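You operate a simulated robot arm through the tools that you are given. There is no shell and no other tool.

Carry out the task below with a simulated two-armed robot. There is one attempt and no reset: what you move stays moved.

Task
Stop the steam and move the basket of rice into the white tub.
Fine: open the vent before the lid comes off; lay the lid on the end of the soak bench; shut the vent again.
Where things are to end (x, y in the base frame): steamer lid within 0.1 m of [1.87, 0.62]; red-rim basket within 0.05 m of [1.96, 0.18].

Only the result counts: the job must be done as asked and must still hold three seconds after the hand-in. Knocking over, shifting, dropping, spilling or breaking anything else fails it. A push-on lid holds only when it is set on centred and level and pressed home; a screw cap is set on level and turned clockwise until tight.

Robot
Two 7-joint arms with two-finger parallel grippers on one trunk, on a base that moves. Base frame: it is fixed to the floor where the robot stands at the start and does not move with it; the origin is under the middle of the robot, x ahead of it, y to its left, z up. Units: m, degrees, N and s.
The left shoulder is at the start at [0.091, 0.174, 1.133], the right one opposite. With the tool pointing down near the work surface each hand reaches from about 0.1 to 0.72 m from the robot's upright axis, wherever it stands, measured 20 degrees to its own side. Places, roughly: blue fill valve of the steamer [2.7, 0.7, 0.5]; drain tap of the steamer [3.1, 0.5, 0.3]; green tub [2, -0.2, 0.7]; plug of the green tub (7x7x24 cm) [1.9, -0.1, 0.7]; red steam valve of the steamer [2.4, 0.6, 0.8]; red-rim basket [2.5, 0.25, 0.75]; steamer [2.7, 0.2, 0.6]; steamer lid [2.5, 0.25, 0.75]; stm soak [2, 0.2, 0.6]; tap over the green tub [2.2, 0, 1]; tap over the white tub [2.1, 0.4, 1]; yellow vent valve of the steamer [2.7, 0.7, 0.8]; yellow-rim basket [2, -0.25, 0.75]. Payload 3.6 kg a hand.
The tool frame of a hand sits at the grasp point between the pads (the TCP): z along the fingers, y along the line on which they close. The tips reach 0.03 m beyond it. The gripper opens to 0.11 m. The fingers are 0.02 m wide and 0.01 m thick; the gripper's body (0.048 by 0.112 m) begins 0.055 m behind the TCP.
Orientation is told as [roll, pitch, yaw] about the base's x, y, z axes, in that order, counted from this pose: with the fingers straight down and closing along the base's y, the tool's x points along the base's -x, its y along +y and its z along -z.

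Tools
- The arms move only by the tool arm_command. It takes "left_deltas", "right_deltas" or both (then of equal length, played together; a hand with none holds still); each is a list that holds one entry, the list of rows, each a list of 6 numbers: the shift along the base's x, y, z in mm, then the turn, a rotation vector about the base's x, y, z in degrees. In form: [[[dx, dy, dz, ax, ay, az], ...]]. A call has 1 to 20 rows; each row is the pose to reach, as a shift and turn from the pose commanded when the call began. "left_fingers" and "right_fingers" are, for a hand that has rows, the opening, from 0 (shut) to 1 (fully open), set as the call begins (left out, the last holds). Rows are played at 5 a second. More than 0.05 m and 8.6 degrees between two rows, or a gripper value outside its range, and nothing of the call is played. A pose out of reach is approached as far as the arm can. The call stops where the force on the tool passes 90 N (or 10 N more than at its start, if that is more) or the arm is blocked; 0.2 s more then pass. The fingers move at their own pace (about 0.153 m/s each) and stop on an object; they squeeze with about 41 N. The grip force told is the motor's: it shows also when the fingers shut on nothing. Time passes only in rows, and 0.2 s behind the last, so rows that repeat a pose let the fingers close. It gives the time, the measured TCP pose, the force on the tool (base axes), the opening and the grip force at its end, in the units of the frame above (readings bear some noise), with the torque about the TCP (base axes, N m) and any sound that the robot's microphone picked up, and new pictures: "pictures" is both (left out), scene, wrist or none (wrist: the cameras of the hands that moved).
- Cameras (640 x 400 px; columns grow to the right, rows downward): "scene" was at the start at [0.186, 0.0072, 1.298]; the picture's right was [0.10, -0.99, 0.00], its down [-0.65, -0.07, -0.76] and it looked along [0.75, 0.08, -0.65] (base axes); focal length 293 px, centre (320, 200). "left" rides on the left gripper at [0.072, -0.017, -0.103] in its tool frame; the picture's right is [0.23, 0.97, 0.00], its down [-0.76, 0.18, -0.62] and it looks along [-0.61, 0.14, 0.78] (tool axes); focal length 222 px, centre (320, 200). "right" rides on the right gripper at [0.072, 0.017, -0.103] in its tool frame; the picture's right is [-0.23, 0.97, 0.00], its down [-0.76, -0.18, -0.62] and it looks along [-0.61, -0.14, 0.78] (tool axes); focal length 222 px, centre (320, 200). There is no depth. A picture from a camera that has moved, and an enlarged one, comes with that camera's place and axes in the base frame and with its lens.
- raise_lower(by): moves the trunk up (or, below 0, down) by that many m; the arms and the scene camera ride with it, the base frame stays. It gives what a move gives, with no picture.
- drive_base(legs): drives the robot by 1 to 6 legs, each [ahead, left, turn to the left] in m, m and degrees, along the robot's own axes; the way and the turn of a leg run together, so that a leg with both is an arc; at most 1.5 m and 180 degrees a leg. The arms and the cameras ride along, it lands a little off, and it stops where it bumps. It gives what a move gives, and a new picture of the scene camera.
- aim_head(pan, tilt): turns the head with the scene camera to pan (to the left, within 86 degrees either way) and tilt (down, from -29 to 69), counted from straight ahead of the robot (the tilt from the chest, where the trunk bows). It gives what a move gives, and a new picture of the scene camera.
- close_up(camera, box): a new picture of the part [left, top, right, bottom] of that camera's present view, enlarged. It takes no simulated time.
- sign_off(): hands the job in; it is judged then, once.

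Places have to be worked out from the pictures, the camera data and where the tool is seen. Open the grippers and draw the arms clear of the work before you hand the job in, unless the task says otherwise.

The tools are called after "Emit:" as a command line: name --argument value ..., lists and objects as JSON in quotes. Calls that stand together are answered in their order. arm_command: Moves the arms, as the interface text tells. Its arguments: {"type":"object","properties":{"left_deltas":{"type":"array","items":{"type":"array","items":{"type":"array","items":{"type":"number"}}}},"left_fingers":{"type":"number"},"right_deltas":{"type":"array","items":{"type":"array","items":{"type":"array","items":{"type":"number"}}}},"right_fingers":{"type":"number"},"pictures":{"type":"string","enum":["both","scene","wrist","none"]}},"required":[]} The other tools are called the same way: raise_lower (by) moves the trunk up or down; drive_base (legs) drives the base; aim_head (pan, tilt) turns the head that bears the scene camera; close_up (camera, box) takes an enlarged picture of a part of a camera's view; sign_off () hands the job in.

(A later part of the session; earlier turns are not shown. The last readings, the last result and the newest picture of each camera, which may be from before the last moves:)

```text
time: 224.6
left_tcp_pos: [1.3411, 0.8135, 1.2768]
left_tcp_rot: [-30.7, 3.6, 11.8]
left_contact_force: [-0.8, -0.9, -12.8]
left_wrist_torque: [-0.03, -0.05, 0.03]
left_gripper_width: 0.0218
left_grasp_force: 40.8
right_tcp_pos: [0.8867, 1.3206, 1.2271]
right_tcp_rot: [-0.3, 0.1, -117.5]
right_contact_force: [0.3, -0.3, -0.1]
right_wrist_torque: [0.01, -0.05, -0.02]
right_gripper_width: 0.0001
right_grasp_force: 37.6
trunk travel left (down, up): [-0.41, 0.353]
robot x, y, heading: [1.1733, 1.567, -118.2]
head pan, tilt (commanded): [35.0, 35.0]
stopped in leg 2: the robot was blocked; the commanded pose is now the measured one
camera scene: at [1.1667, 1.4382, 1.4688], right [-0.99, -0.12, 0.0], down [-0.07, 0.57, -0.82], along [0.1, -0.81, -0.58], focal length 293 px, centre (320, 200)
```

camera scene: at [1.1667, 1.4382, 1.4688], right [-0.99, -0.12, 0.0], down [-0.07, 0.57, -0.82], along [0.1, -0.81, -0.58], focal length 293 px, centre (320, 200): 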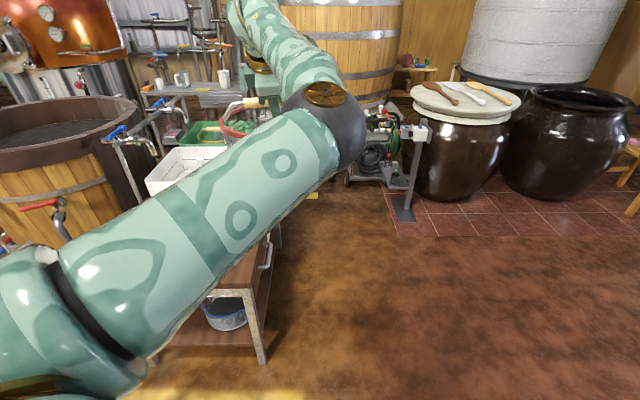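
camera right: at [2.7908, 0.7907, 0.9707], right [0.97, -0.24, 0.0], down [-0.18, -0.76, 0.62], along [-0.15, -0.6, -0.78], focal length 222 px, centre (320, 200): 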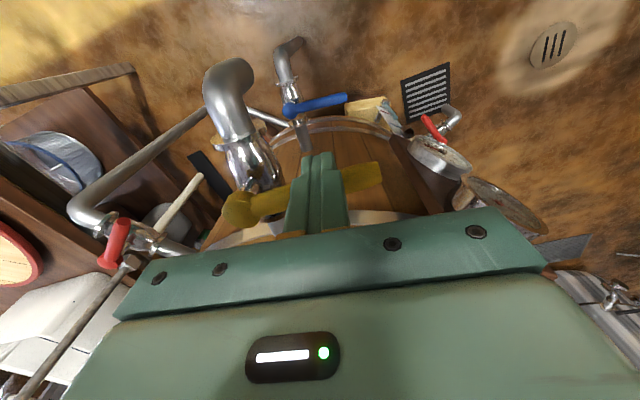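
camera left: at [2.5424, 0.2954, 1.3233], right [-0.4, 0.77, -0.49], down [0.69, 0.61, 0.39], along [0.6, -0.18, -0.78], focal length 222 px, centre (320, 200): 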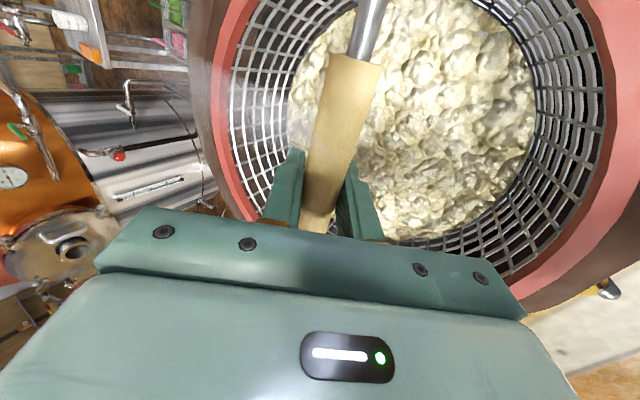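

The turn was blocked, probably by the pallet behind. I'll drive forward 0.36 m (away from the pallets) and look left/back before turning.

Emit:
drive_base --legs '[[0.36, 0, 0]]'

Emit:
aim_head --pan -80 --tilt 45

```text
time: 226.9
left_tcp_pos: [1.1671, 0.4934, 1.2779]
left_tcp_rot: [-31.0, 3.7, 11.7]
left_contact_force: [0.8, -0.1, -13.3]
left_wrist_torque: [-0.02, -0.03, -0.01]
left_gripper_width: 0.0217
left_grasp_force: 40.7
right_tcp_pos: [0.7146, 1.0033, 1.228]
right_tcp_rot: [-0.2, 0.2, -117.7]
right_contact_force: [-0.6, -0.1, -0.7]
right_wrist_torque: [0.01, 0.0, 0.05]
right_gripper_width: 0.0001
right_grasp_force: 37.7
trunk travel left (down, up): [-0.41, 0.353]
robot x, y, heading: [1.0049, 1.2518, -118.5]
head pan, tilt (commanded): [35.0, 35.0]
camera scene: at [0.9951, 1.1198, 1.4691], right [-0.99, -0.12, 0.0], down [-0.07, 0.57, -0.82], along [0.1, -0.81, -0.58], focal length 293 px, centre (320, 200)
```

scene: 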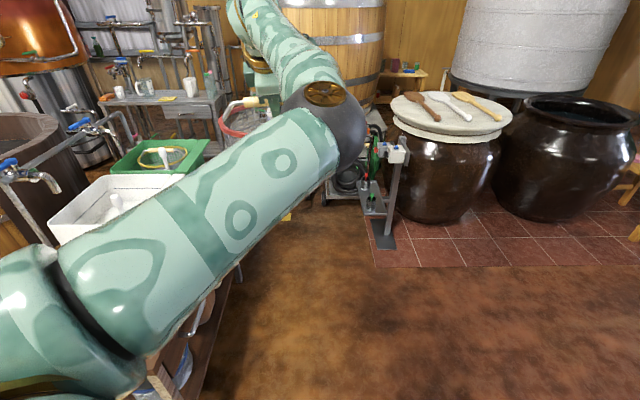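

```text
time: 228.9
left_tcp_pos: [1.166, 0.494, 1.2776]
left_tcp_rot: [-30.9, 3.6, 11.7]
left_contact_force: [0.2, 0.8, -13.8]
left_wrist_torque: [-0.03, -0.03, 0.0]
left_gripper_width: 0.0214
left_grasp_force: 41.1
right_tcp_pos: [0.7147, 1.0038, 1.2285]
right_tcp_rot: [-0.2, 0.1, -117.7]
right_contact_force: [0.2, 0.0, 0.3]
right_wrist_torque: [0.02, 0.02, -0.02]
right_gripper_width: 0.0001
right_grasp_force: 37.2
trunk travel left (down, up): [-0.41, 0.353]
robot x, y, heading: [1.0053, 1.2471, -118.2]
head pan, tilt (commanded): [-80.0, 45.0]
camera scene: at [0.9078, 1.2331, 1.4545], right [0.31, 0.95, 0.0], down [0.67, -0.22, -0.71], along [-0.67, 0.22, -0.71], focal length 293 px, centre (320, 200)
```

scene: 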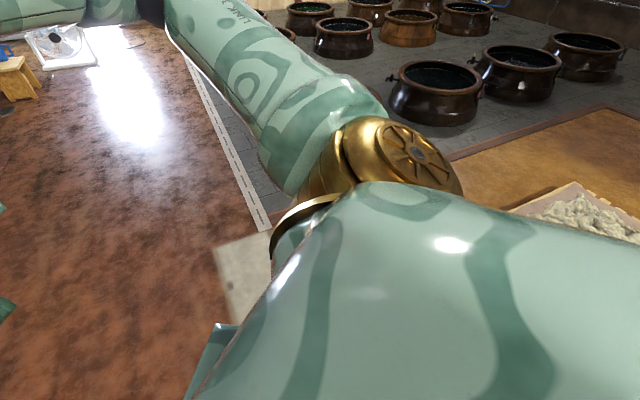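

There is room here now. I'll turn left 98° in two steps.

Emit:
drive_base --legs '[[0, 0, 49], [0, 0, 49]]'

Emit:
aim_head --pan 0 --tilt 40

```text
time: 233.7
left_tcp_pos: [1.7257, 1.5215, 1.2779]
left_tcp_rot: [-31.0, 3.6, 110.2]
left_contact_force: [-0.2, 0.1, -13.3]
left_wrist_torque: [0.06, -0.02, 0.0]
left_gripper_width: 0.0213
left_grasp_force: 41.0
right_tcp_pos: [1.2879, 0.9992, 1.2271]
right_tcp_rot: [-0.4, 0.1, -19.2]
right_contact_force: [-0.4, 0.4, 0.8]
right_wrist_torque: [0.04, 0.02, -0.03]
right_gripper_width: 0.0
right_grasp_force: 37.6
trunk travel left (down, up): [-0.41, 0.353]
robot x, y, heading: [1.0038, 1.2462, -19.5]
head pan, tilt (commanded): [-80.0, 45.0]
camera scene: at [1.032, 1.1529, 1.4545], right [-0.99, 0.17, 0.0], down [0.12, 0.7, -0.71], along [-0.12, -0.7, -0.71], focal length 293 px, centre (320, 200)
```

scene: 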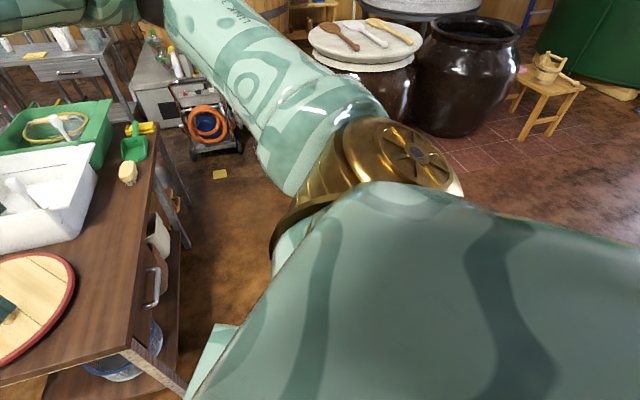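

```text
time: 235.3
left_tcp_pos: [1.7269, 1.5218, 1.2775]
left_tcp_rot: [-31.0, 3.6, 110.0]
left_contact_force: [0.7, -0.5, -13.3]
left_wrist_torque: [0.08, -0.07, 0.01]
left_gripper_width: 0.0213
left_grasp_force: 41.7
right_tcp_pos: [1.2885, 0.9975, 1.2293]
right_tcp_rot: [-0.2, 0.1, -19.1]
right_contact_force: [0.3, 0.0, -0.5]
right_wrist_torque: [-0.01, -0.01, -0.02]
right_gripper_width: 0.0
right_grasp_force: 37.9
trunk travel left (down, up): [-0.41, 0.353]
robot x, y, heading: [1.0008, 1.2494, -19.7]
head pan, tilt (commanded): [0.0, 40.0]
camera scene: at [1.1257, 1.2041, 1.4616], right [-0.34, -0.94, 0.0], down [-0.61, 0.22, -0.77], along [0.72, -0.26, -0.64], focal length 293 px, centre (320, 200)
```

scene: 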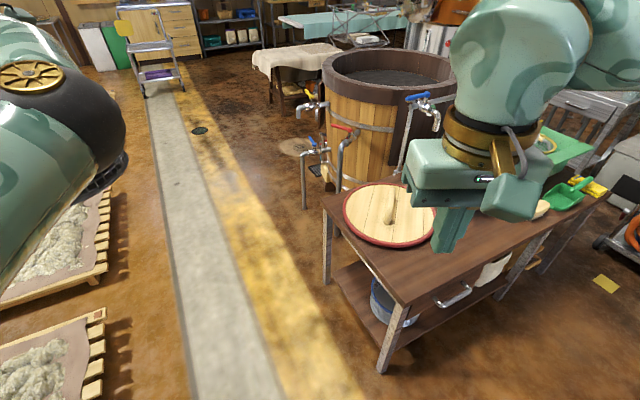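

The basket is in front-left at (1.727, 1.522). Next I'll drive along -y to stand in front of the bench, with the basket still short of the tub in x.

Emit:
drive_base --legs '[[0.165, -0.653, 0], [0.165, -0.653, 0]]'

Emit:
aim_head --pan 22 --tilt 40

```text
time: 242.3
left_tcp_pos: [1.5896, 0.1768, 1.2793]
left_tcp_rot: [-31.0, 3.6, 109.7]
left_contact_force: [-0.4, 0.0, -12.9]
left_wrist_torque: [0.04, -0.01, 0.01]
left_gripper_width: 0.0215
left_grasp_force: 41.0
right_tcp_pos: [1.1505, -0.3426, 1.2288]
right_tcp_rot: [-0.2, 0.2, -19.7]
right_contact_force: [-0.6, 0.1, -0.5]
right_wrist_torque: [0.02, 0.03, 0.02]
right_gripper_width: 0.0
right_grasp_force: 37.5
trunk travel left (down, up): [-0.41, 0.353]
robot x, y, heading: [0.8658, -0.089, -20.4]
head pan, tilt (commanded): [0.0, 40.0]
camera scene: at [0.9875, -0.1355, 1.4616], right [-0.35, -0.94, 0.0], down [-0.6, 0.22, -0.77], along [0.72, -0.27, -0.64], focal length 293 px, centre (320, 200)
```

scene: 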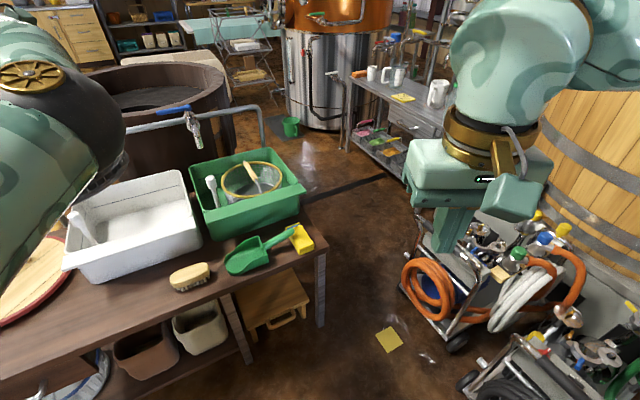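

```text
time: 243.2
left_tcp_pos: [1.5896, 0.1771, 1.2771]
left_tcp_rot: [-30.9, 3.6, 109.7]
left_contact_force: [0.6, -0.1, -13.6]
left_wrist_torque: [0.04, -0.01, -0.01]
left_gripper_width: 0.0215
left_grasp_force: 40.6
right_tcp_pos: [1.1487, -0.3437, 1.2275]
right_tcp_rot: [-0.3, 0.1, -19.7]
right_contact_force: [-0.2, -0.1, -0.8]
right_wrist_torque: [-0.02, 0.01, 0.02]
right_gripper_width: 0.0
right_grasp_force: 37.7
trunk travel left (down, up): [-0.41, 0.353]
robot x, y, heading: [0.8673, -0.0942, -20.6]
head pan, tilt (commanded): [22.0, 40.0]
camera scene: at [0.9928, -0.1031, 1.4615], right [0.03, -1.0, 0.0], down [-0.64, -0.02, -0.76], along [0.76, 0.02, -0.64], focal length 293 px, centre (320, 200)
```

scene: 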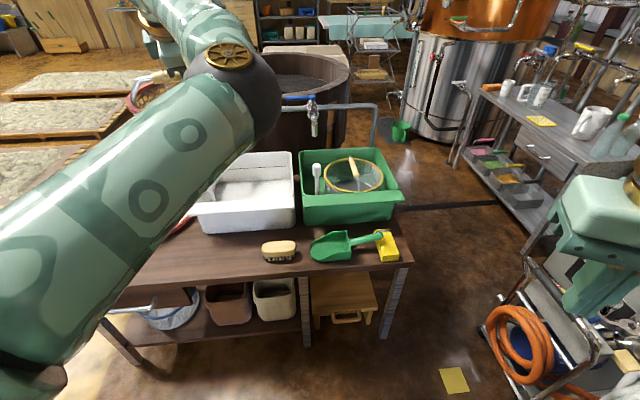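

I'll zoom in to see the white tub, its plug and tap from here.

Emit:
close_up --camera "scene" --box '[170, 120, 410, 270]'

Emit:
close_up --camera "left" --box '[0, 0, 640, 400]'

```text
2.67 times, centred on (290, 195) of scene
camera zoom: at [0.9928, -0.1031, 1.4615], right [0.03, -1.0, 0.0], down [-0.64, -0.02, -0.76], along [0.76, 0.02, -0.64], focal length 782 px, centre (400, 213)
```

zoom: 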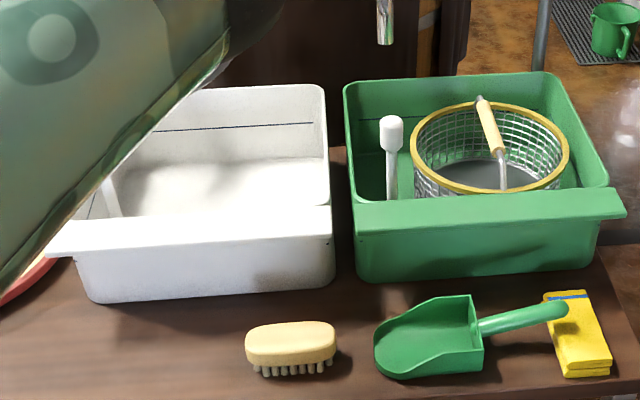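

```text
1.00 times, centred on (320, 200) of left (not enlarged: the box is as wide or as high as the picture)
camera zoom: at [1.5766, 0.1015, 1.3789], right [-0.7, -0.52, -0.49], down [-0.71, 0.58, 0.4], along [0.08, 0.62, -0.78], focal length 222 px, centre (320, 200)
```

zoom: 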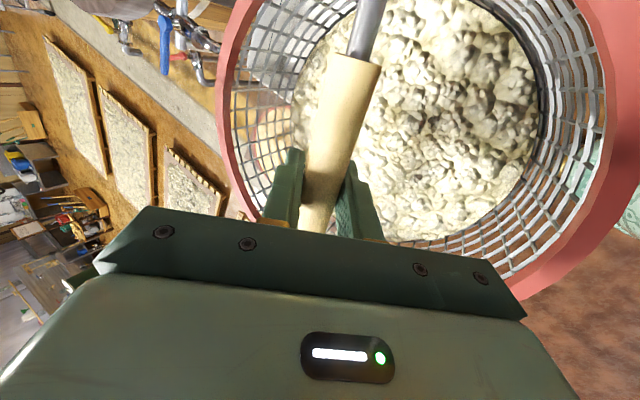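

The tub, brush, scoop and green tub all look undisturbed. I'll drive the basket over the white tub in two steps, first most of the way.

Emit:
drive_base --legs '[[0.25, 0.092, 0]]'

Emit:
aim_head --pan 40 --tilt 45

```text
time: 245.1
left_tcp_pos: [1.8608, 0.1725, 1.2775]
left_tcp_rot: [-30.9, 3.6, 109.5]
left_contact_force: [0.3, -0.6, -12.3]
left_wrist_torque: [0.04, -0.06, 0.03]
left_gripper_width: 0.0214
left_grasp_force: 40.6
right_tcp_pos: [1.4184, -0.3448, 1.2279]
right_tcp_rot: [-0.3, 0.2, -19.9]
right_contact_force: [0.1, 0.2, 0.6]
right_wrist_torque: [0.02, 0.05, 0.01]
right_gripper_width: 0.0
right_grasp_force: 37.9
trunk travel left (down, up): [-0.41, 0.353]
robot x, y, heading: [1.1328, -0.0914, -20.4]
head pan, tilt (commanded): [22.0, 40.0]
camera scene: at [1.2628, -0.1048, 1.4615], right [0.03, -1.0, 0.0], down [-0.64, -0.02, -0.76], along [0.76, 0.02, -0.64], focal length 293 px, centre (320, 200)
```

scene: 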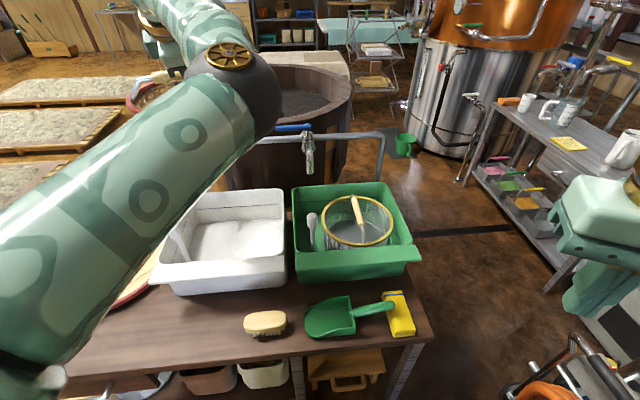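

```text
time: 245.9
left_tcp_pos: [1.8588, 0.173, 1.2777]
left_tcp_rot: [-31.0, 3.7, 109.4]
left_contact_force: [0.1, 0.6, -12.4]
left_wrist_torque: [0.05, -0.03, 0.01]
left_gripper_width: 0.0216
left_grasp_force: 40.3
right_tcp_pos: [1.4169, -0.3442, 1.2283]
right_tcp_rot: [-0.3, 0.0, -19.9]
right_contact_force: [-0.1, -0.1, 0.4]
right_wrist_torque: [0.01, -0.02, 0.01]
right_gripper_width: 0.0
right_grasp_force: 37.5
trunk travel left (down, up): [-0.41, 0.353]
robot x, y, heading: [1.1374, -0.0927, -20.3]
head pan, tilt (commanded): [40.0, 45.0]
camera scene: at [1.2537, -0.0799, 1.4543], right [0.33, -0.94, 0.0], down [-0.67, -0.24, -0.71], along [0.67, 0.24, -0.71], focal length 293 px, centre (320, 200)
```

scene: 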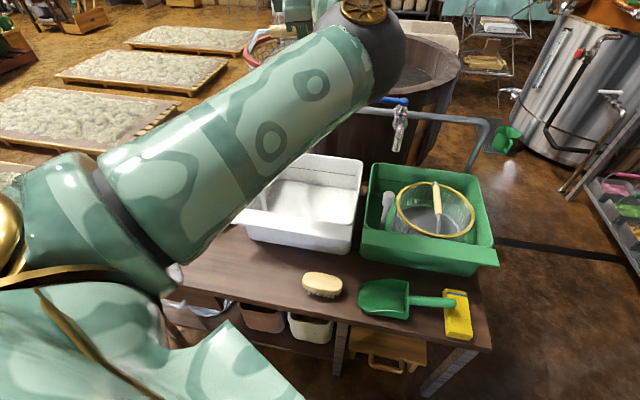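

My arm hides the white tub's tap from the head camera, so I'll look with the wrist camera.

Emit:
close_up --camera "left" --box '[0, 0, 640, 400]'

Emit:
close_up --camera "right" --box '[0, 0, 640, 400]'

Emit:
aim_head --pan 75 --tilt 25

```text
1.00 times, centred on (320, 200) of left (not enlarged: the box is as wide or as high as the picture)
camera zoom: at [1.8464, 0.0982, 1.379], right [-0.7, -0.52, -0.49], down [-0.71, 0.58, 0.4], along [0.08, 0.62, -0.78], focal length 222 px, centre (320, 200)
```

zoom: 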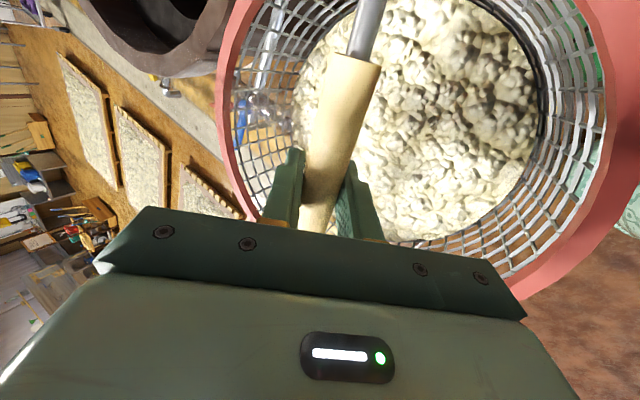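

```text
1.00 times, centred on (320, 200) of right (not enlarged: the box is as wide or as high as the picture)
camera zoom: at [1.356, -0.3031, 1.3325], right [0.54, 0.84, -0.01], down [0.66, -0.42, 0.62], along [0.52, -0.34, -0.78], focal length 222 px, centre (320, 200)
```

zoom: 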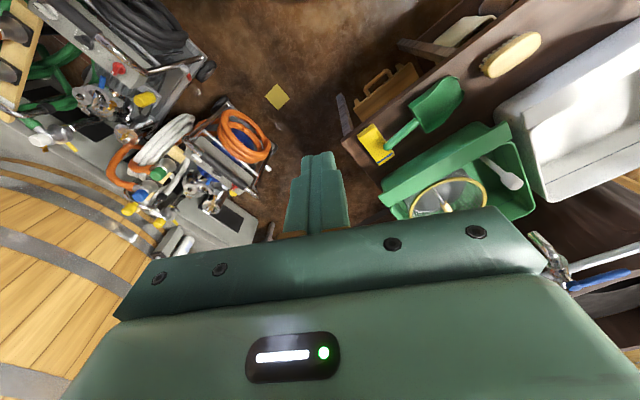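

```text
time: 246.9
left_tcp_pos: [1.8608, 0.1724, 1.2778]
left_tcp_rot: [-30.9, 3.6, 109.6]
left_contact_force: [-0.1, -0.2, -13.2]
left_wrist_torque: [0.04, -0.02, 0.01]
left_gripper_width: 0.0216
left_grasp_force: 40.6
right_tcp_pos: [1.4175, -0.3444, 1.2279]
right_tcp_rot: [-0.3, 0.2, -19.9]
right_contact_force: [-0.4, -0.6, -0.4]
right_wrist_torque: [-0.02, 0.02, 0.0]
right_gripper_width: 0.0001
right_grasp_force: 37.6
trunk travel left (down, up): [-0.41, 0.353]
robot x, y, heading: [1.1357, -0.0934, -20.4]
head pan, tilt (commanded): [75.0, 25.0]
camera scene: at [1.2308, -0.032, 1.4849], right [0.81, -0.58, 0.0], down [-0.25, -0.34, -0.91], along [0.53, 0.74, -0.42], focal length 293 px, centre (320, 200)
```

scene: 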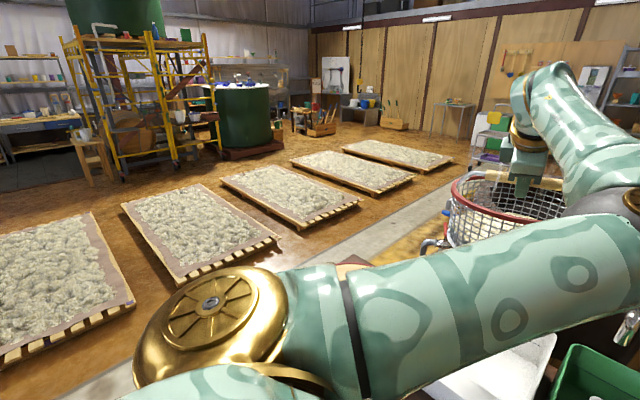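

Here the basket and the tap behind it are both visible. I'll zoom in on them.

Emit:
close_up --camera "scene" --box '[400, 140, 640, 290]'

```text
2.67 times, centred on (520, 215) of scene
camera zoom: at [1.2308, -0.032, 1.4849], right [0.81, -0.58, 0.0], down [-0.25, -0.34, -0.91], along [0.53, 0.74, -0.42], focal length 782 px, centre (-213, 160)
```

zoom: 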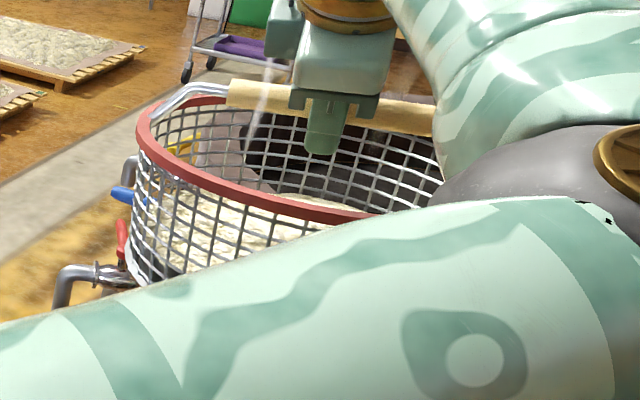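

The tap's spout is at about (2.055, 0.36), well clear of the basket's final spot. I'll move the last 0.104 m so that the basket is above (1.965, 0.175).

Emit:
drive_base --legs '[[0.097, 0.039, 0]]'

Emit:
close_up --camera "scene" --box '[400, 140, 640, 290]'

```text
time: 248.1
left_tcp_pos: [1.9634, 0.1781, 1.2775]
left_tcp_rot: [-30.9, 3.6, 109.5]
left_contact_force: [0.6, 0.0, -13.5]
left_wrist_torque: [0.09, -0.04, -0.01]
left_gripper_width: 0.0214
left_grasp_force: 40.9
right_tcp_pos: [1.521, -0.3405, 1.2276]
right_tcp_rot: [-0.2, 0.2, -19.8]
right_contact_force: [-0.3, 0.3, -0.3]
right_wrist_torque: [-0.04, 0.0, 0.01]
right_gripper_width: 0.0
right_grasp_force: 37.6
trunk travel left (down, up): [-0.41, 0.353]
robot x, y, heading: [1.242, -0.0852, -20.7]
head pan, tilt (commanded): [75.0, 25.0]
camera scene: at [1.3338, -0.0278, 1.4849], right [0.82, -0.58, 0.0], down [-0.25, -0.34, -0.91], along [0.52, 0.74, -0.42], focal length 293 px, centre (320, 200)
```

scene: 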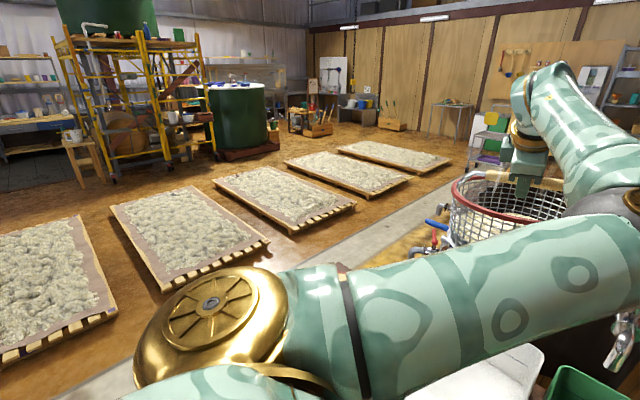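

```text
2.67 times, centred on (520, 215) of scene
camera zoom: at [1.3338, -0.0278, 1.4849], right [0.82, -0.58, 0.0], down [-0.25, -0.34, -0.91], along [0.52, 0.74, -0.42], focal length 782 px, centre (-213, 160)
```

zoom: 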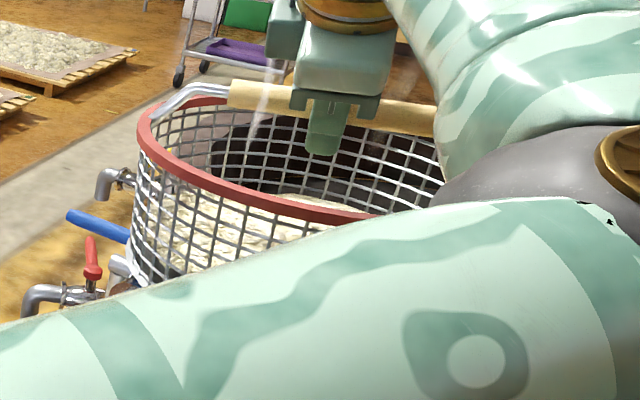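

The basket hangs over (1.963, 0.178), and the tap's blue lever is behind and beyond it. I'll lower straight down to about z=1.03 and check.

Emit:
arm_command --left_deltas '[[[0, 0, -20, 0, 0, 0], [0, 0, -40, 0, 0, 0], [0, 0, -60, 0, 0, 0], [0, 0, -80, 0, 0, 0], [0, 0, -100, 0, 0, 0], [0, 0, -120, 0, 0, 0], [0, 0, -140, 0, 0, 0], [0, 0, -160, 0, 0, 0], [0, 0, -180, 0, 0, 0], [0, 0, -200, 0, 0, 0], [0, 0, -220, 0, 0, 0], [0, 0, -240, 0, 0, 0]]]' --pictures "both"

Emit:
aim_head --pan 40 --tilt 45

```text
time: 250.7
left_tcp_pos: [1.9651, 0.1782, 1.0367]
left_tcp_rot: [-30.9, 3.7, 109.6]
left_contact_force: [0.3, 0.0, -12.3]
left_wrist_torque: [0.04, -0.05, -0.01]
left_gripper_width: 0.0217
left_grasp_force: 41.4
right_tcp_pos: [1.52, -0.3401, 1.2281]
right_tcp_rot: [-0.4, 0.1, -19.9]
right_contact_force: [-0.3, -0.4, 0.1]
right_wrist_torque: [-0.02, 0.01, 0.01]
right_gripper_width: 0.0
right_grasp_force: 37.8
trunk travel left (down, up): [-0.41, 0.353]
robot x, y, heading: [1.2423, -0.0887, -20.3]
head pan, tilt (commanded): [75.0, 25.0]
camera scene: at [1.3335, -0.0276, 1.4848], right [0.82, -0.58, 0.0], down [-0.25, -0.34, -0.91], along [0.52, 0.74, -0.42], focal length 293 px, centre (320, 200)
camera left: at [1.9502, 0.1031, 1.1379], right [-0.7, -0.52, -0.48], down [-0.71, 0.58, 0.4], along [0.08, 0.62, -0.78], focal length 222 px, centre (320, 200)
```

scene: 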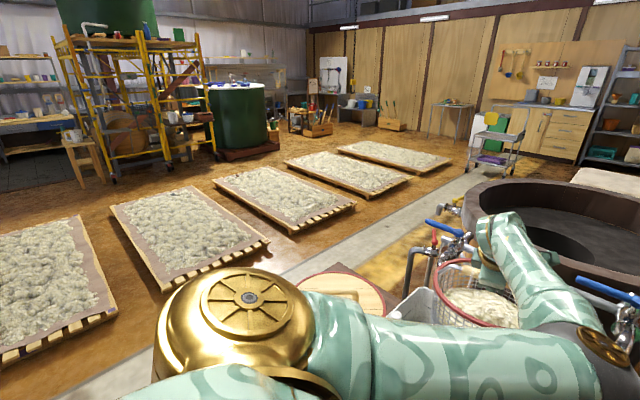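
left: 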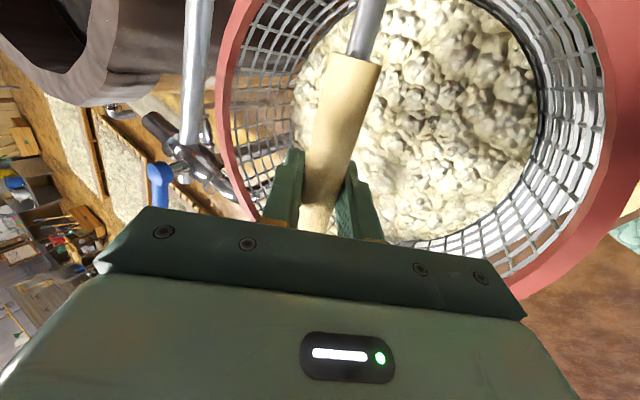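

```text
time: 251.7
left_tcp_pos: [1.9649, 0.1772, 1.0383]
left_tcp_rot: [-30.9, 3.6, 109.5]
left_contact_force: [-0.4, 0.2, -13.4]
left_wrist_torque: [0.07, -0.01, 0.02]
left_gripper_width: 0.0214
left_grasp_force: 40.6
right_tcp_pos: [1.5199, -0.3413, 1.227]
right_tcp_rot: [-0.3, 0.1, -19.8]
right_contact_force: [-0.8, -0.3, 0.3]
right_wrist_torque: [-0.03, 0.02, 0.02]
right_gripper_width: 0.0
right_grasp_force: 37.5
trunk travel left (down, up): [-0.41, 0.353]
robot x, y, heading: [1.234, -0.088, -20.3]
head pan, tilt (commanded): [40.0, 45.0]
camera scene: at [1.3562, -0.0756, 1.4543], right [0.34, -0.94, 0.0], down [-0.67, -0.24, -0.71], along [0.67, 0.24, -0.71], focal length 293 px, centre (320, 200)
```

scene: 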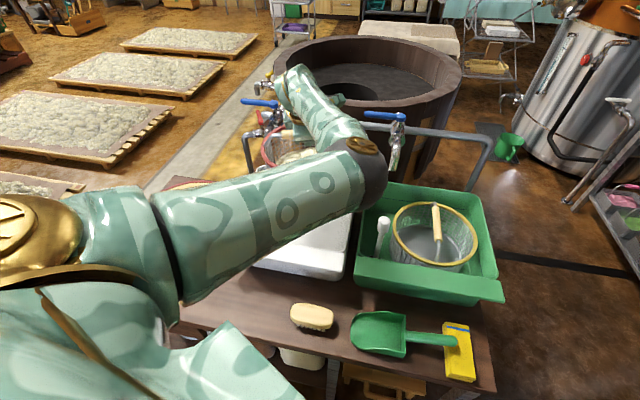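

The tap clears the basket by about 10 cm. My estimate of the tub's centre is about (1.96, 0.20), so I'll shift y by +15 mm while lowering another 6 cm, and look again.

Emit:
arm_command --left_deltas '[[[0, 5, -10, 0, 0, 0], [0, 10, -25, 0, 0, 0], [0, 15, -40, 0, 0, 0], [0, 15, -60, 0, 0, 0]]]' --pictures "both"

Emit:
aim_head --pan 20 --tilt 40

```text
time: 252.7
left_tcp_pos: [1.9611, 0.1927, 0.9774]
left_tcp_rot: [-30.9, 3.6, 109.6]
left_contact_force: [-0.3, 0.2, -13.3]
left_wrist_torque: [0.03, -0.04, 0.02]
left_gripper_width: 0.0215
left_grasp_force: 41.4
right_tcp_pos: [1.5205, -0.3401, 1.2291]
right_tcp_rot: [-0.2, 0.1, -19.7]
right_contact_force: [0.2, -0.6, 0.1]
right_wrist_torque: [0.0, 0.02, 0.0]
right_gripper_width: 0.0002
right_grasp_force: 37.7
trunk travel left (down, up): [-0.41, 0.353]
robot x, y, heading: [1.2374, -0.0872, -20.5]
head pan, tilt (commanded): [40.0, 45.0]
camera scene: at [1.3566, -0.0755, 1.4542], right [0.34, -0.94, 0.0], down [-0.67, -0.24, -0.71], along [0.66, 0.24, -0.71], focal length 293 px, centre (320, 200)
camera left: at [1.9478, 0.118, 1.0791], right [-0.7, -0.52, -0.49], down [-0.71, 0.58, 0.39], along [0.08, 0.62, -0.78], focal length 222 px, centre (320, 200)
```

scene: 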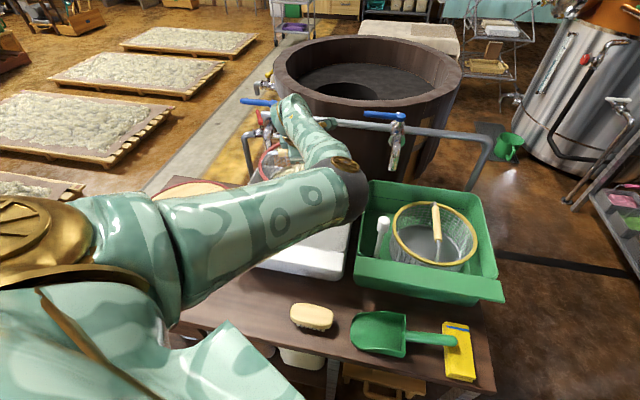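
left: 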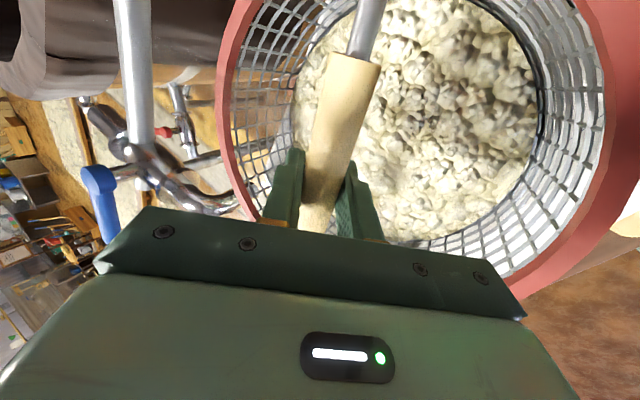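

```text
time: 253.5
left_tcp_pos: [1.9599, 0.1914, 0.978]
left_tcp_rot: [-30.9, 3.6, 109.5]
left_contact_force: [-0.3, 0.2, -12.9]
left_wrist_torque: [0.05, 0.02, 0.03]
left_gripper_width: 0.0217
left_grasp_force: 40.9
right_tcp_pos: [1.5198, -0.3391, 1.2282]
right_tcp_rot: [-0.3, 0.2, -19.7]
right_contact_force: [0.0, 0.5, -0.8]
right_wrist_torque: [0.01, 0.0, 0.0]
right_gripper_width: 0.0
right_grasp_force: 37.7
trunk travel left (down, up): [-0.41, 0.353]
robot x, y, heading: [1.2376, -0.086, -20.3]
head pan, tilt (commanded): [20.0, 40.0]
camera scene: at [1.3645, -0.1034, 1.4615], right [-0.01, -1.0, 0.0], down [-0.64, 0.0, -0.76], along [0.76, -0.01, -0.64], focal length 293 px, centre (320, 200)
```

scene: 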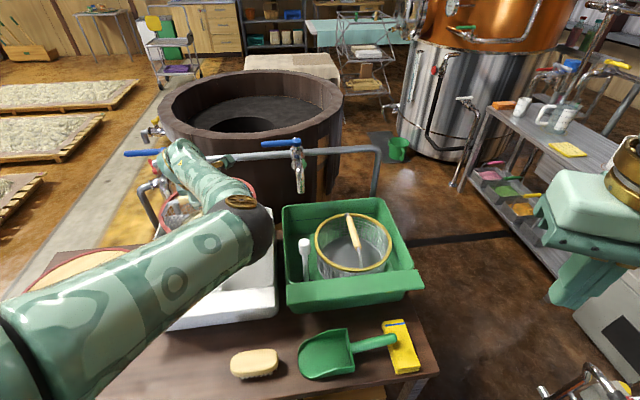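

The tap's spout end appears close to the basket's rim in the wrist view. I'll zoom in there before lowering on.

Emit:
close_up --camera "left" --box '[60, 60, 300, 210]'

Emit:
close_up --camera "scene" --box '[110, 120, 310, 245]'

```text
2.67 times, centred on (180, 135) of left
camera zoom: at [1.9473, 0.1176, 1.0794], right [-0.7, -0.52, -0.49], down [-0.71, 0.58, 0.4], along [0.08, 0.62, -0.78], focal length 592 px, centre (693, 373)
```

zoom: 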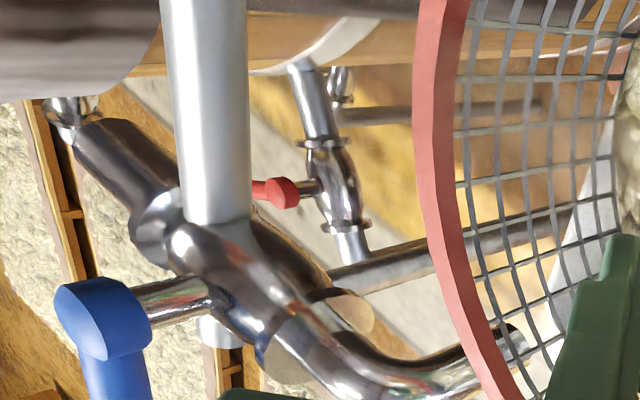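

```text
3.20 times, centred on (210, 182) of scene
camera zoom: at [1.3645, -0.1034, 1.4615], right [-0.01, -1.0, 0.0], down [-0.64, 0.0, -0.76], along [0.76, -0.01, -0.64], focal length 939 px, centre (672, 256)
```

zoom: 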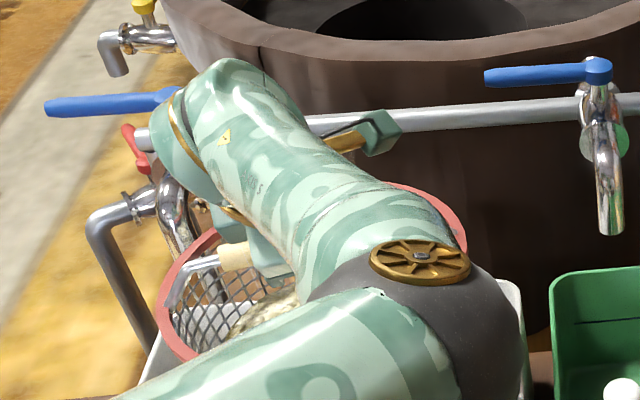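

The spout ends outside and below the rim line, about 6 cm clear of the basket. I'll lower on in small steps, watching the load.

Emit:
arm_command --left_deltas '[[[0, -2, -12, 0, 0, 0], [0, -3, -24, 0, 0, 0], [0, -4, -36, 0, 0, 0], [0, -4, -48, 0, 0, 0], [0, -4, -60, 0, 0, 0]]]' --pictures "both"

Emit:
close_up --camera "scene" --box '[110, 140, 310, 265]'

```text
time: 254.7
left_tcp_pos: [1.9612, 0.1887, 0.9175]
left_tcp_rot: [-30.9, 3.5, 109.7]
left_contact_force: [0.3, 0.5, -13.9]
left_wrist_torque: [0.07, 0.0, -0.01]
left_gripper_width: 0.0216
left_grasp_force: 40.7
right_tcp_pos: [1.5188, -0.3409, 1.2266]
right_tcp_rot: [-0.3, 0.1, -19.8]
right_contact_force: [-0.5, 0.1, 0.6]
right_wrist_torque: [0.02, -0.01, -0.01]
right_gripper_width: 0.0001
right_grasp_force: 37.8
trunk travel left (down, up): [-0.41, 0.353]
robot x, y, heading: [1.2361, -0.0844, -20.2]
head pan, tilt (commanded): [20.0, 40.0]
camera scene: at [1.3648, -0.1034, 1.4615], right [-0.01, -1.0, 0.0], down [-0.64, 0.0, -0.76], along [0.76, -0.01, -0.64], focal length 293 px, centre (320, 200)
camera left: at [1.9474, 0.1127, 1.0187], right [-0.7, -0.52, -0.48], down [-0.71, 0.58, 0.4], along [0.08, 0.62, -0.78], focal length 222 px, centre (320, 200)
```

scene: 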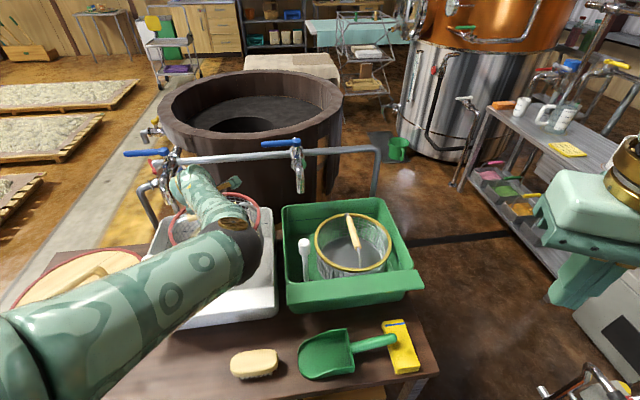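
left: 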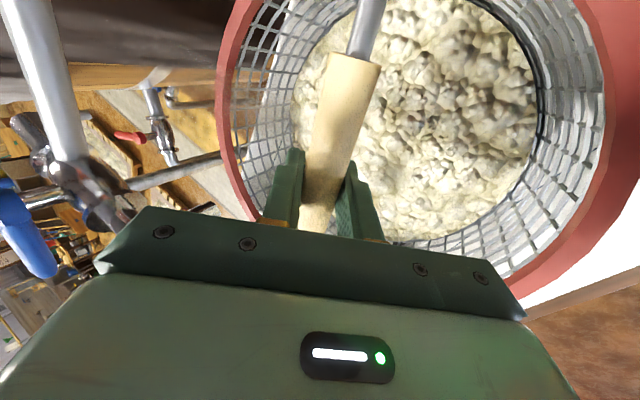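

```text
3.20 times, centred on (210, 202) of scene
camera zoom: at [1.3648, -0.1034, 1.4615], right [-0.01, -1.0, 0.0], down [-0.64, 0.0, -0.76], along [0.76, -0.01, -0.64], focal length 939 px, centre (672, 192)
```

zoom: 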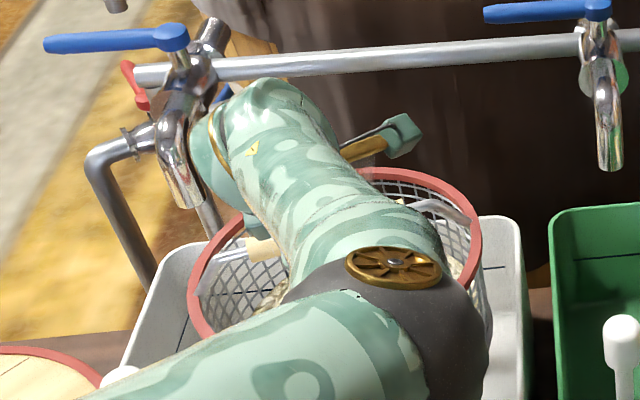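

The basket is going into the tub with no contact yet (load still 13.9 N), and the wrist is well in front of the tap. I'll continue lowering gently.

Emit:
arm_command --left_deltas '[[[0, 0, -8, 0, 0, 0], [0, 0, -16, 0, 0, 0], [0, 0, -24, 0, 0, 0], [0, 0, -32, 0, 0, 0], [0, 0, -40, 0, 0, 0]]]' --pictures "scene"

Emit:
close_up --camera "scene" --box '[110, 140, 310, 265]'

```text
time: 255.9
left_tcp_pos: [1.962, 0.1896, 0.8783]
left_tcp_rot: [-30.8, 3.6, 109.5]
left_contact_force: [0.2, -0.3, -13.9]
left_wrist_torque: [0.06, -0.01, -0.02]
left_gripper_width: 0.0216
left_grasp_force: 41.2
right_tcp_pos: [1.5212, -0.3404, 1.2285]
right_tcp_rot: [-0.3, 0.1, -19.8]
right_contact_force: [-0.3, 0.3, 0.3]
right_wrist_torque: [-0.03, -0.03, 0.02]
right_gripper_width: 0.0
right_grasp_force: 37.4
trunk travel left (down, up): [-0.41, 0.353]
robot x, y, heading: [1.2353, -0.0895, -20.7]
head pan, tilt (commanded): [20.0, 40.0]
camera scene: at [1.3647, -0.1034, 1.4615], right [-0.01, -1.0, 0.0], down [-0.64, 0.0, -0.76], along [0.76, -0.01, -0.64], focal length 293 px, centre (320, 200)
```

scene: 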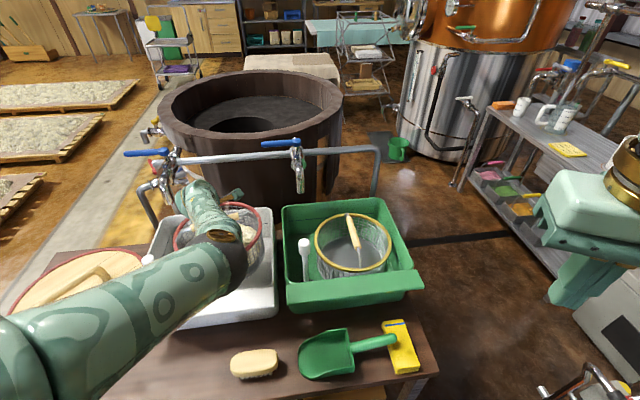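

```text
3.20 times, centred on (210, 202) of scene
camera zoom: at [1.3647, -0.1034, 1.4615], right [-0.01, -1.0, 0.0], down [-0.64, 0.0, -0.76], along [0.76, -0.01, -0.64], focal length 939 px, centre (672, 192)
```

zoom: 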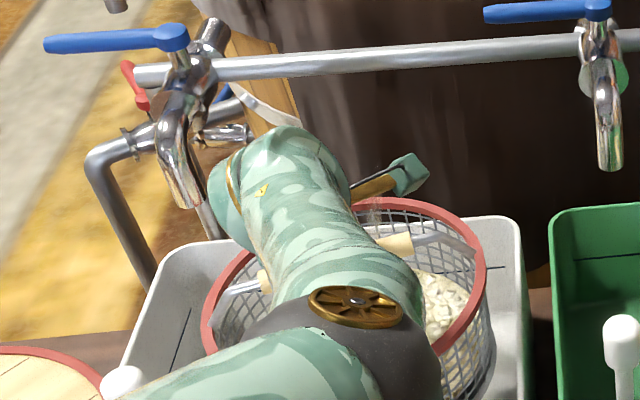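

The basket sits well inside the tub walls with clearance all round. I'll keep lowering until the floor takes the load.

Emit:
arm_command --left_deltas '[[[0, 0, -6, 0, 0, 0], [0, 0, -12, 0, 0, 0], [0, 0, -18, 0, 0, 0], [0, 0, -24, 0, 0, 0]]]' --pictures "none"

```text
time: 256.9
left_tcp_pos: [1.9609, 0.1892, 0.8542]
left_tcp_rot: [-30.9, 3.7, 109.6]
left_contact_force: [0.3, -0.2, -13.6]
left_wrist_torque: [0.02, -0.02, 0.0]
left_gripper_width: 0.0217
left_grasp_force: 41.0
right_tcp_pos: [1.5202, -0.3399, 1.2289]
right_tcp_rot: [-0.4, 0.1, -19.9]
right_contact_force: [-0.5, -0.4, -0.3]
right_wrist_torque: [-0.01, -0.01, -0.04]
right_gripper_width: 0.0
right_grasp_force: 37.1
trunk travel left (down, up): [-0.41, 0.353]
robot x, y, heading: [1.2366, -0.0871, -20.4]
head pan, tilt (commanded): [20.0, 40.0]
```

No contact yet at z=0.854. I'll continue in small steps.

Emit:
arm_command --left_deltas '[[[0, 0, -5, 0, 0, 0], [0, 0, -10, 0, 0, 0], [0, 0, -15, 0, 0, 0], [0, 0, -20, 0, 0, 0]]]' --pictures "scene"

Emit:
close_up --camera "scene" --box '[110, 160, 310, 285]'

```text
time: 257.9
left_tcp_pos: [1.9614, 0.1881, 0.8345]
left_tcp_rot: [-30.9, 3.6, 109.4]
left_contact_force: [1.0, 0.3, -13.5]
left_wrist_torque: [0.03, -0.04, -0.04]
left_gripper_width: 0.0214
left_grasp_force: 40.1
right_tcp_pos: [1.5194, -0.3394, 1.2275]
right_tcp_rot: [-0.3, 0.1, -19.8]
right_contact_force: [0.5, -0.8, 0.3]
right_wrist_torque: [-0.01, -0.01, 0.03]
right_gripper_width: 0.0001
right_grasp_force: 37.3
trunk travel left (down, up): [-0.41, 0.353]
robot x, y, heading: [1.239, -0.0856, -20.3]
head pan, tilt (commanded): [20.0, 40.0]
camera scene: at [1.3647, -0.1035, 1.4615], right [-0.01, -1.0, 0.0], down [-0.64, 0.0, -0.76], along [0.76, -0.01, -0.64], focal length 293 px, centre (320, 200)
```

scene: 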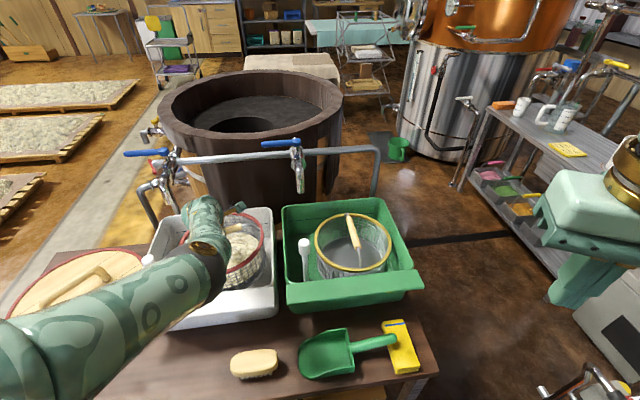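

```text
3.20 times, centred on (210, 222) of scene
camera zoom: at [1.3647, -0.1035, 1.4615], right [-0.01, -1.0, 0.0], down [-0.64, 0.0, -0.76], along [0.76, -0.01, -0.64], focal length 939 px, centre (672, 128)
```

zoom: 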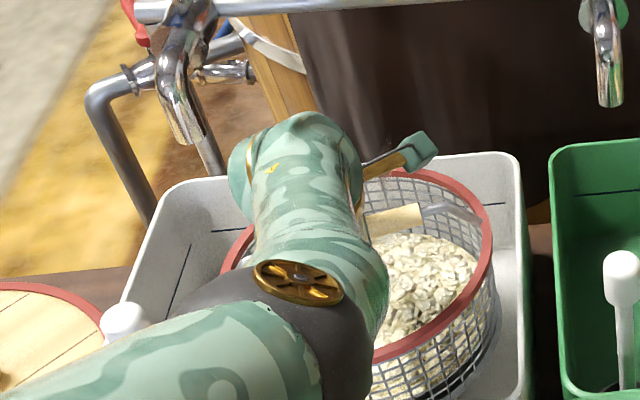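

The basket is close to the tub floor now and clear of the plug at the left. I'll continue down until the load drops.

Emit:
arm_command --left_deltas '[[[0, 0, -4, 0, 0, 0], [0, 0, -8, 0, 0, 0], [0, 0, -12, 0, 0, 0], [0, 0, -16, 0, 0, 0]]]' --pictures "none"

```text
time: 258.9
left_tcp_pos: [1.9624, 0.1892, 0.8177]
left_tcp_rot: [-30.9, 3.5, 109.6]
left_contact_force: [0.2, 0.3, -13.7]
left_wrist_torque: [0.05, -0.07, -0.01]
left_gripper_width: 0.0215
left_grasp_force: 40.8
right_tcp_pos: [1.5205, -0.3397, 1.2285]
right_tcp_rot: [-0.3, 0.0, -19.8]
right_contact_force: [0.2, 0.5, 1.4]
right_wrist_torque: [-0.03, 0.0, 0.0]
right_gripper_width: 0.0
right_grasp_force: 37.9
trunk travel left (down, up): [-0.41, 0.353]
robot x, y, heading: [1.236, -0.0864, -20.5]
head pan, tilt (commanded): [20.0, 40.0]
```

Still hanging free at z=0.818. I'll lower further, 4 mm at a time.

Emit:
arm_command --left_deltas '[[[0, 0, -4, 0, 0, 0], [0, 0, -8, 0, 0, 0], [0, 0, -12, 0, 0, 0], [0, 0, -16, 0, 0, 0]]]' --pictures "scene"

Emit:
close_up --camera "scene" --box '[110, 160, 310, 285]'

```text
time: 259.9
left_tcp_pos: [1.9607, 0.1886, 0.8018]
left_tcp_rot: [-30.9, 3.6, 109.6]
left_contact_force: [0.0, 0.2, -13.9]
left_wrist_torque: [-0.01, -0.01, -0.02]
left_gripper_width: 0.0216
left_grasp_force: 41.2
right_tcp_pos: [1.5199, -0.3401, 1.2277]
right_tcp_rot: [-0.3, 0.1, -19.8]
right_contact_force: [-0.1, 0.0, 0.2]
right_wrist_torque: [-0.01, 0.01, 0.01]
right_gripper_width: 0.0
right_grasp_force: 38.0
trunk travel left (down, up): [-0.41, 0.353]
robot x, y, heading: [1.2383, -0.0896, -20.5]
head pan, tilt (commanded): [20.0, 40.0]
camera scene: at [1.3647, -0.1032, 1.4615], right [-0.01, -1.0, 0.0], down [-0.64, 0.0, -0.76], along [0.76, -0.01, -0.64], focal length 293 px, centre (320, 200)
```

scene: 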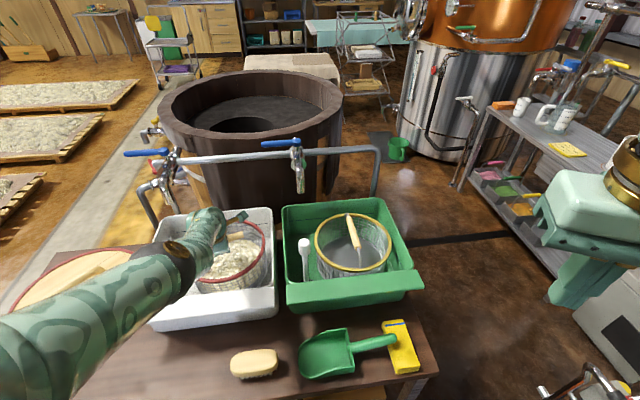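

```text
3.20 times, centred on (210, 222) of scene
camera zoom: at [1.3647, -0.1032, 1.4615], right [-0.01, -1.0, 0.0], down [-0.64, 0.0, -0.76], along [0.76, -0.01, -0.64], focal length 939 px, centre (672, 128)
```

zoom: 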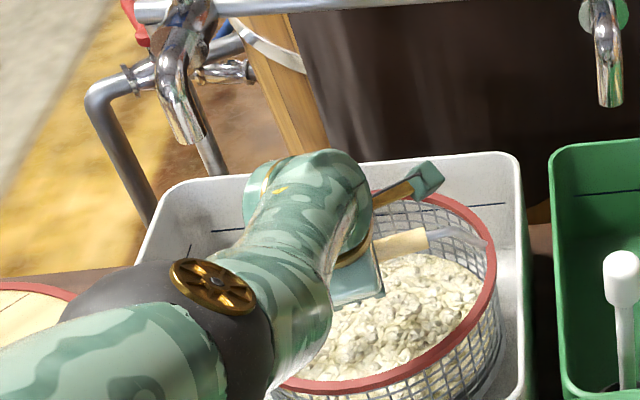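

Still no floor contact at z=0.802, with the basket clear of the walls. I'll continue lowering.

Emit:
arm_command --left_deltas '[[[0, 0, -4, 0, 0, 0], [0, 0, -8, 0, 0, 0], [0, 0, -12, 0, 0, 0], [0, 0, -16, 0, 0, 0]]]' --pictures "none"

```text
time: 260.9
left_tcp_pos: [1.957, 0.189, 0.7926]
left_tcp_rot: [-30.9, 3.7, 109.6]
left_contact_force: [0.5, -0.5, -13.9]
left_wrist_torque: [0.03, -0.02, 0.01]
left_gripper_width: 0.0214
left_grasp_force: 41.5
left hand out of reach, approached as far as the arm can: row 2, 3, 4
right_tcp_pos: [1.5199, -0.3403, 1.2274]
right_tcp_rot: [-0.2, 0.1, -19.8]
right_contact_force: [0.4, -0.2, 0.0]
right_wrist_torque: [-0.01, 0.01, -0.05]
right_gripper_width: 0.0
right_grasp_force: 38.1
trunk travel left (down, up): [-0.41, 0.353]
robot x, y, heading: [1.2362, -0.0865, -20.4]
head pan, tilt (commanded): [20.0, 40.0]
```

The arm is at its limit at this trunk height. I'll raise the hand 50 mm with the arm, lower the trunk 50 mm (net zero), then continue lowering with the arm.

Emit:
arm_command --left_deltas '[[[1, 0, 12, 0, 0, 0], [2, 0, 25, 0, 0, 0], [3, 0, 38, 0, 0, 0], [4, 0, 52, 0, 0, 0]]]' --pictures "none"

Emit:
raise_lower --by -0.05

Emit:
close_up --camera "scene" --box '[60, 140, 320, 302]'

```text
time: 261.9
left_tcp_pos: [1.9618, 0.1889, 0.8441]
left_tcp_rot: [-30.8, 3.5, 109.7]
left_contact_force: [-0.6, -0.5, -13.9]
left_wrist_torque: [0.02, -0.01, 0.02]
left_gripper_width: 0.0215
left_grasp_force: 40.8
right_tcp_pos: [1.5204, -0.3403, 1.2282]
right_tcp_rot: [-0.3, 0.1, -19.8]
right_contact_force: [-0.2, -0.9, 0.7]
right_wrist_torque: [-0.02, -0.01, 0.05]
right_gripper_width: 0.0001
right_grasp_force: 38.1
trunk travel left (down, up): [-0.41, 0.353]
robot x, y, heading: [1.2389, -0.0901, -20.5]
head pan, tilt (commanded): [20.0, 40.0]
```

```text
time: 262.8
left_tcp_pos: [1.9608, 0.1885, 0.7962]
left_tcp_rot: [-31.0, 3.5, 109.6]
left_contact_force: [0.4, 0.9, -13.0]
left_wrist_torque: [0.04, 0.01, 0.02]
left_gripper_width: 0.0215
left_grasp_force: 40.9
right_tcp_pos: [1.5198, -0.3406, 1.1786]
right_tcp_rot: [-0.3, 0.0, -19.8]
right_contact_force: [0.0, -0.2, -0.6]
right_wrist_torque: [-0.01, -0.02, -0.01]
right_gripper_width: 0.0
right_grasp_force: 37.5
trunk travel left (down, up): [-0.36, 0.403]
robot x, y, heading: [1.2397, -0.0875, -20.3]
head pan, tilt (commanded): [20.0, 40.0]
```

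```text
2.46 times, centred on (190, 221) of scene
camera zoom: at [1.3778, -0.1086, 1.4112], right [-0.01, -1.0, 0.0], down [-0.64, 0.0, -0.77], along [0.77, -0.01, -0.64], focal length 722 px, centre (640, 148)
```

zoom: 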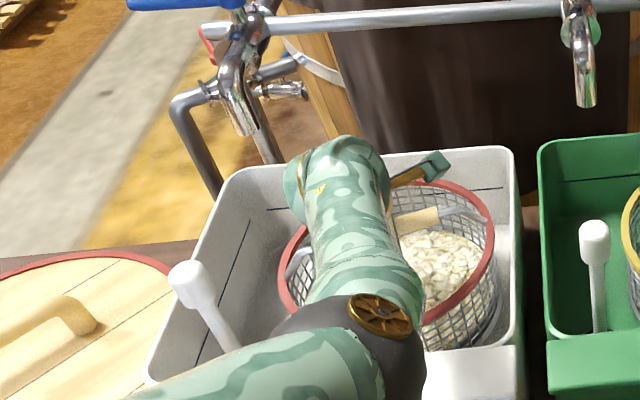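

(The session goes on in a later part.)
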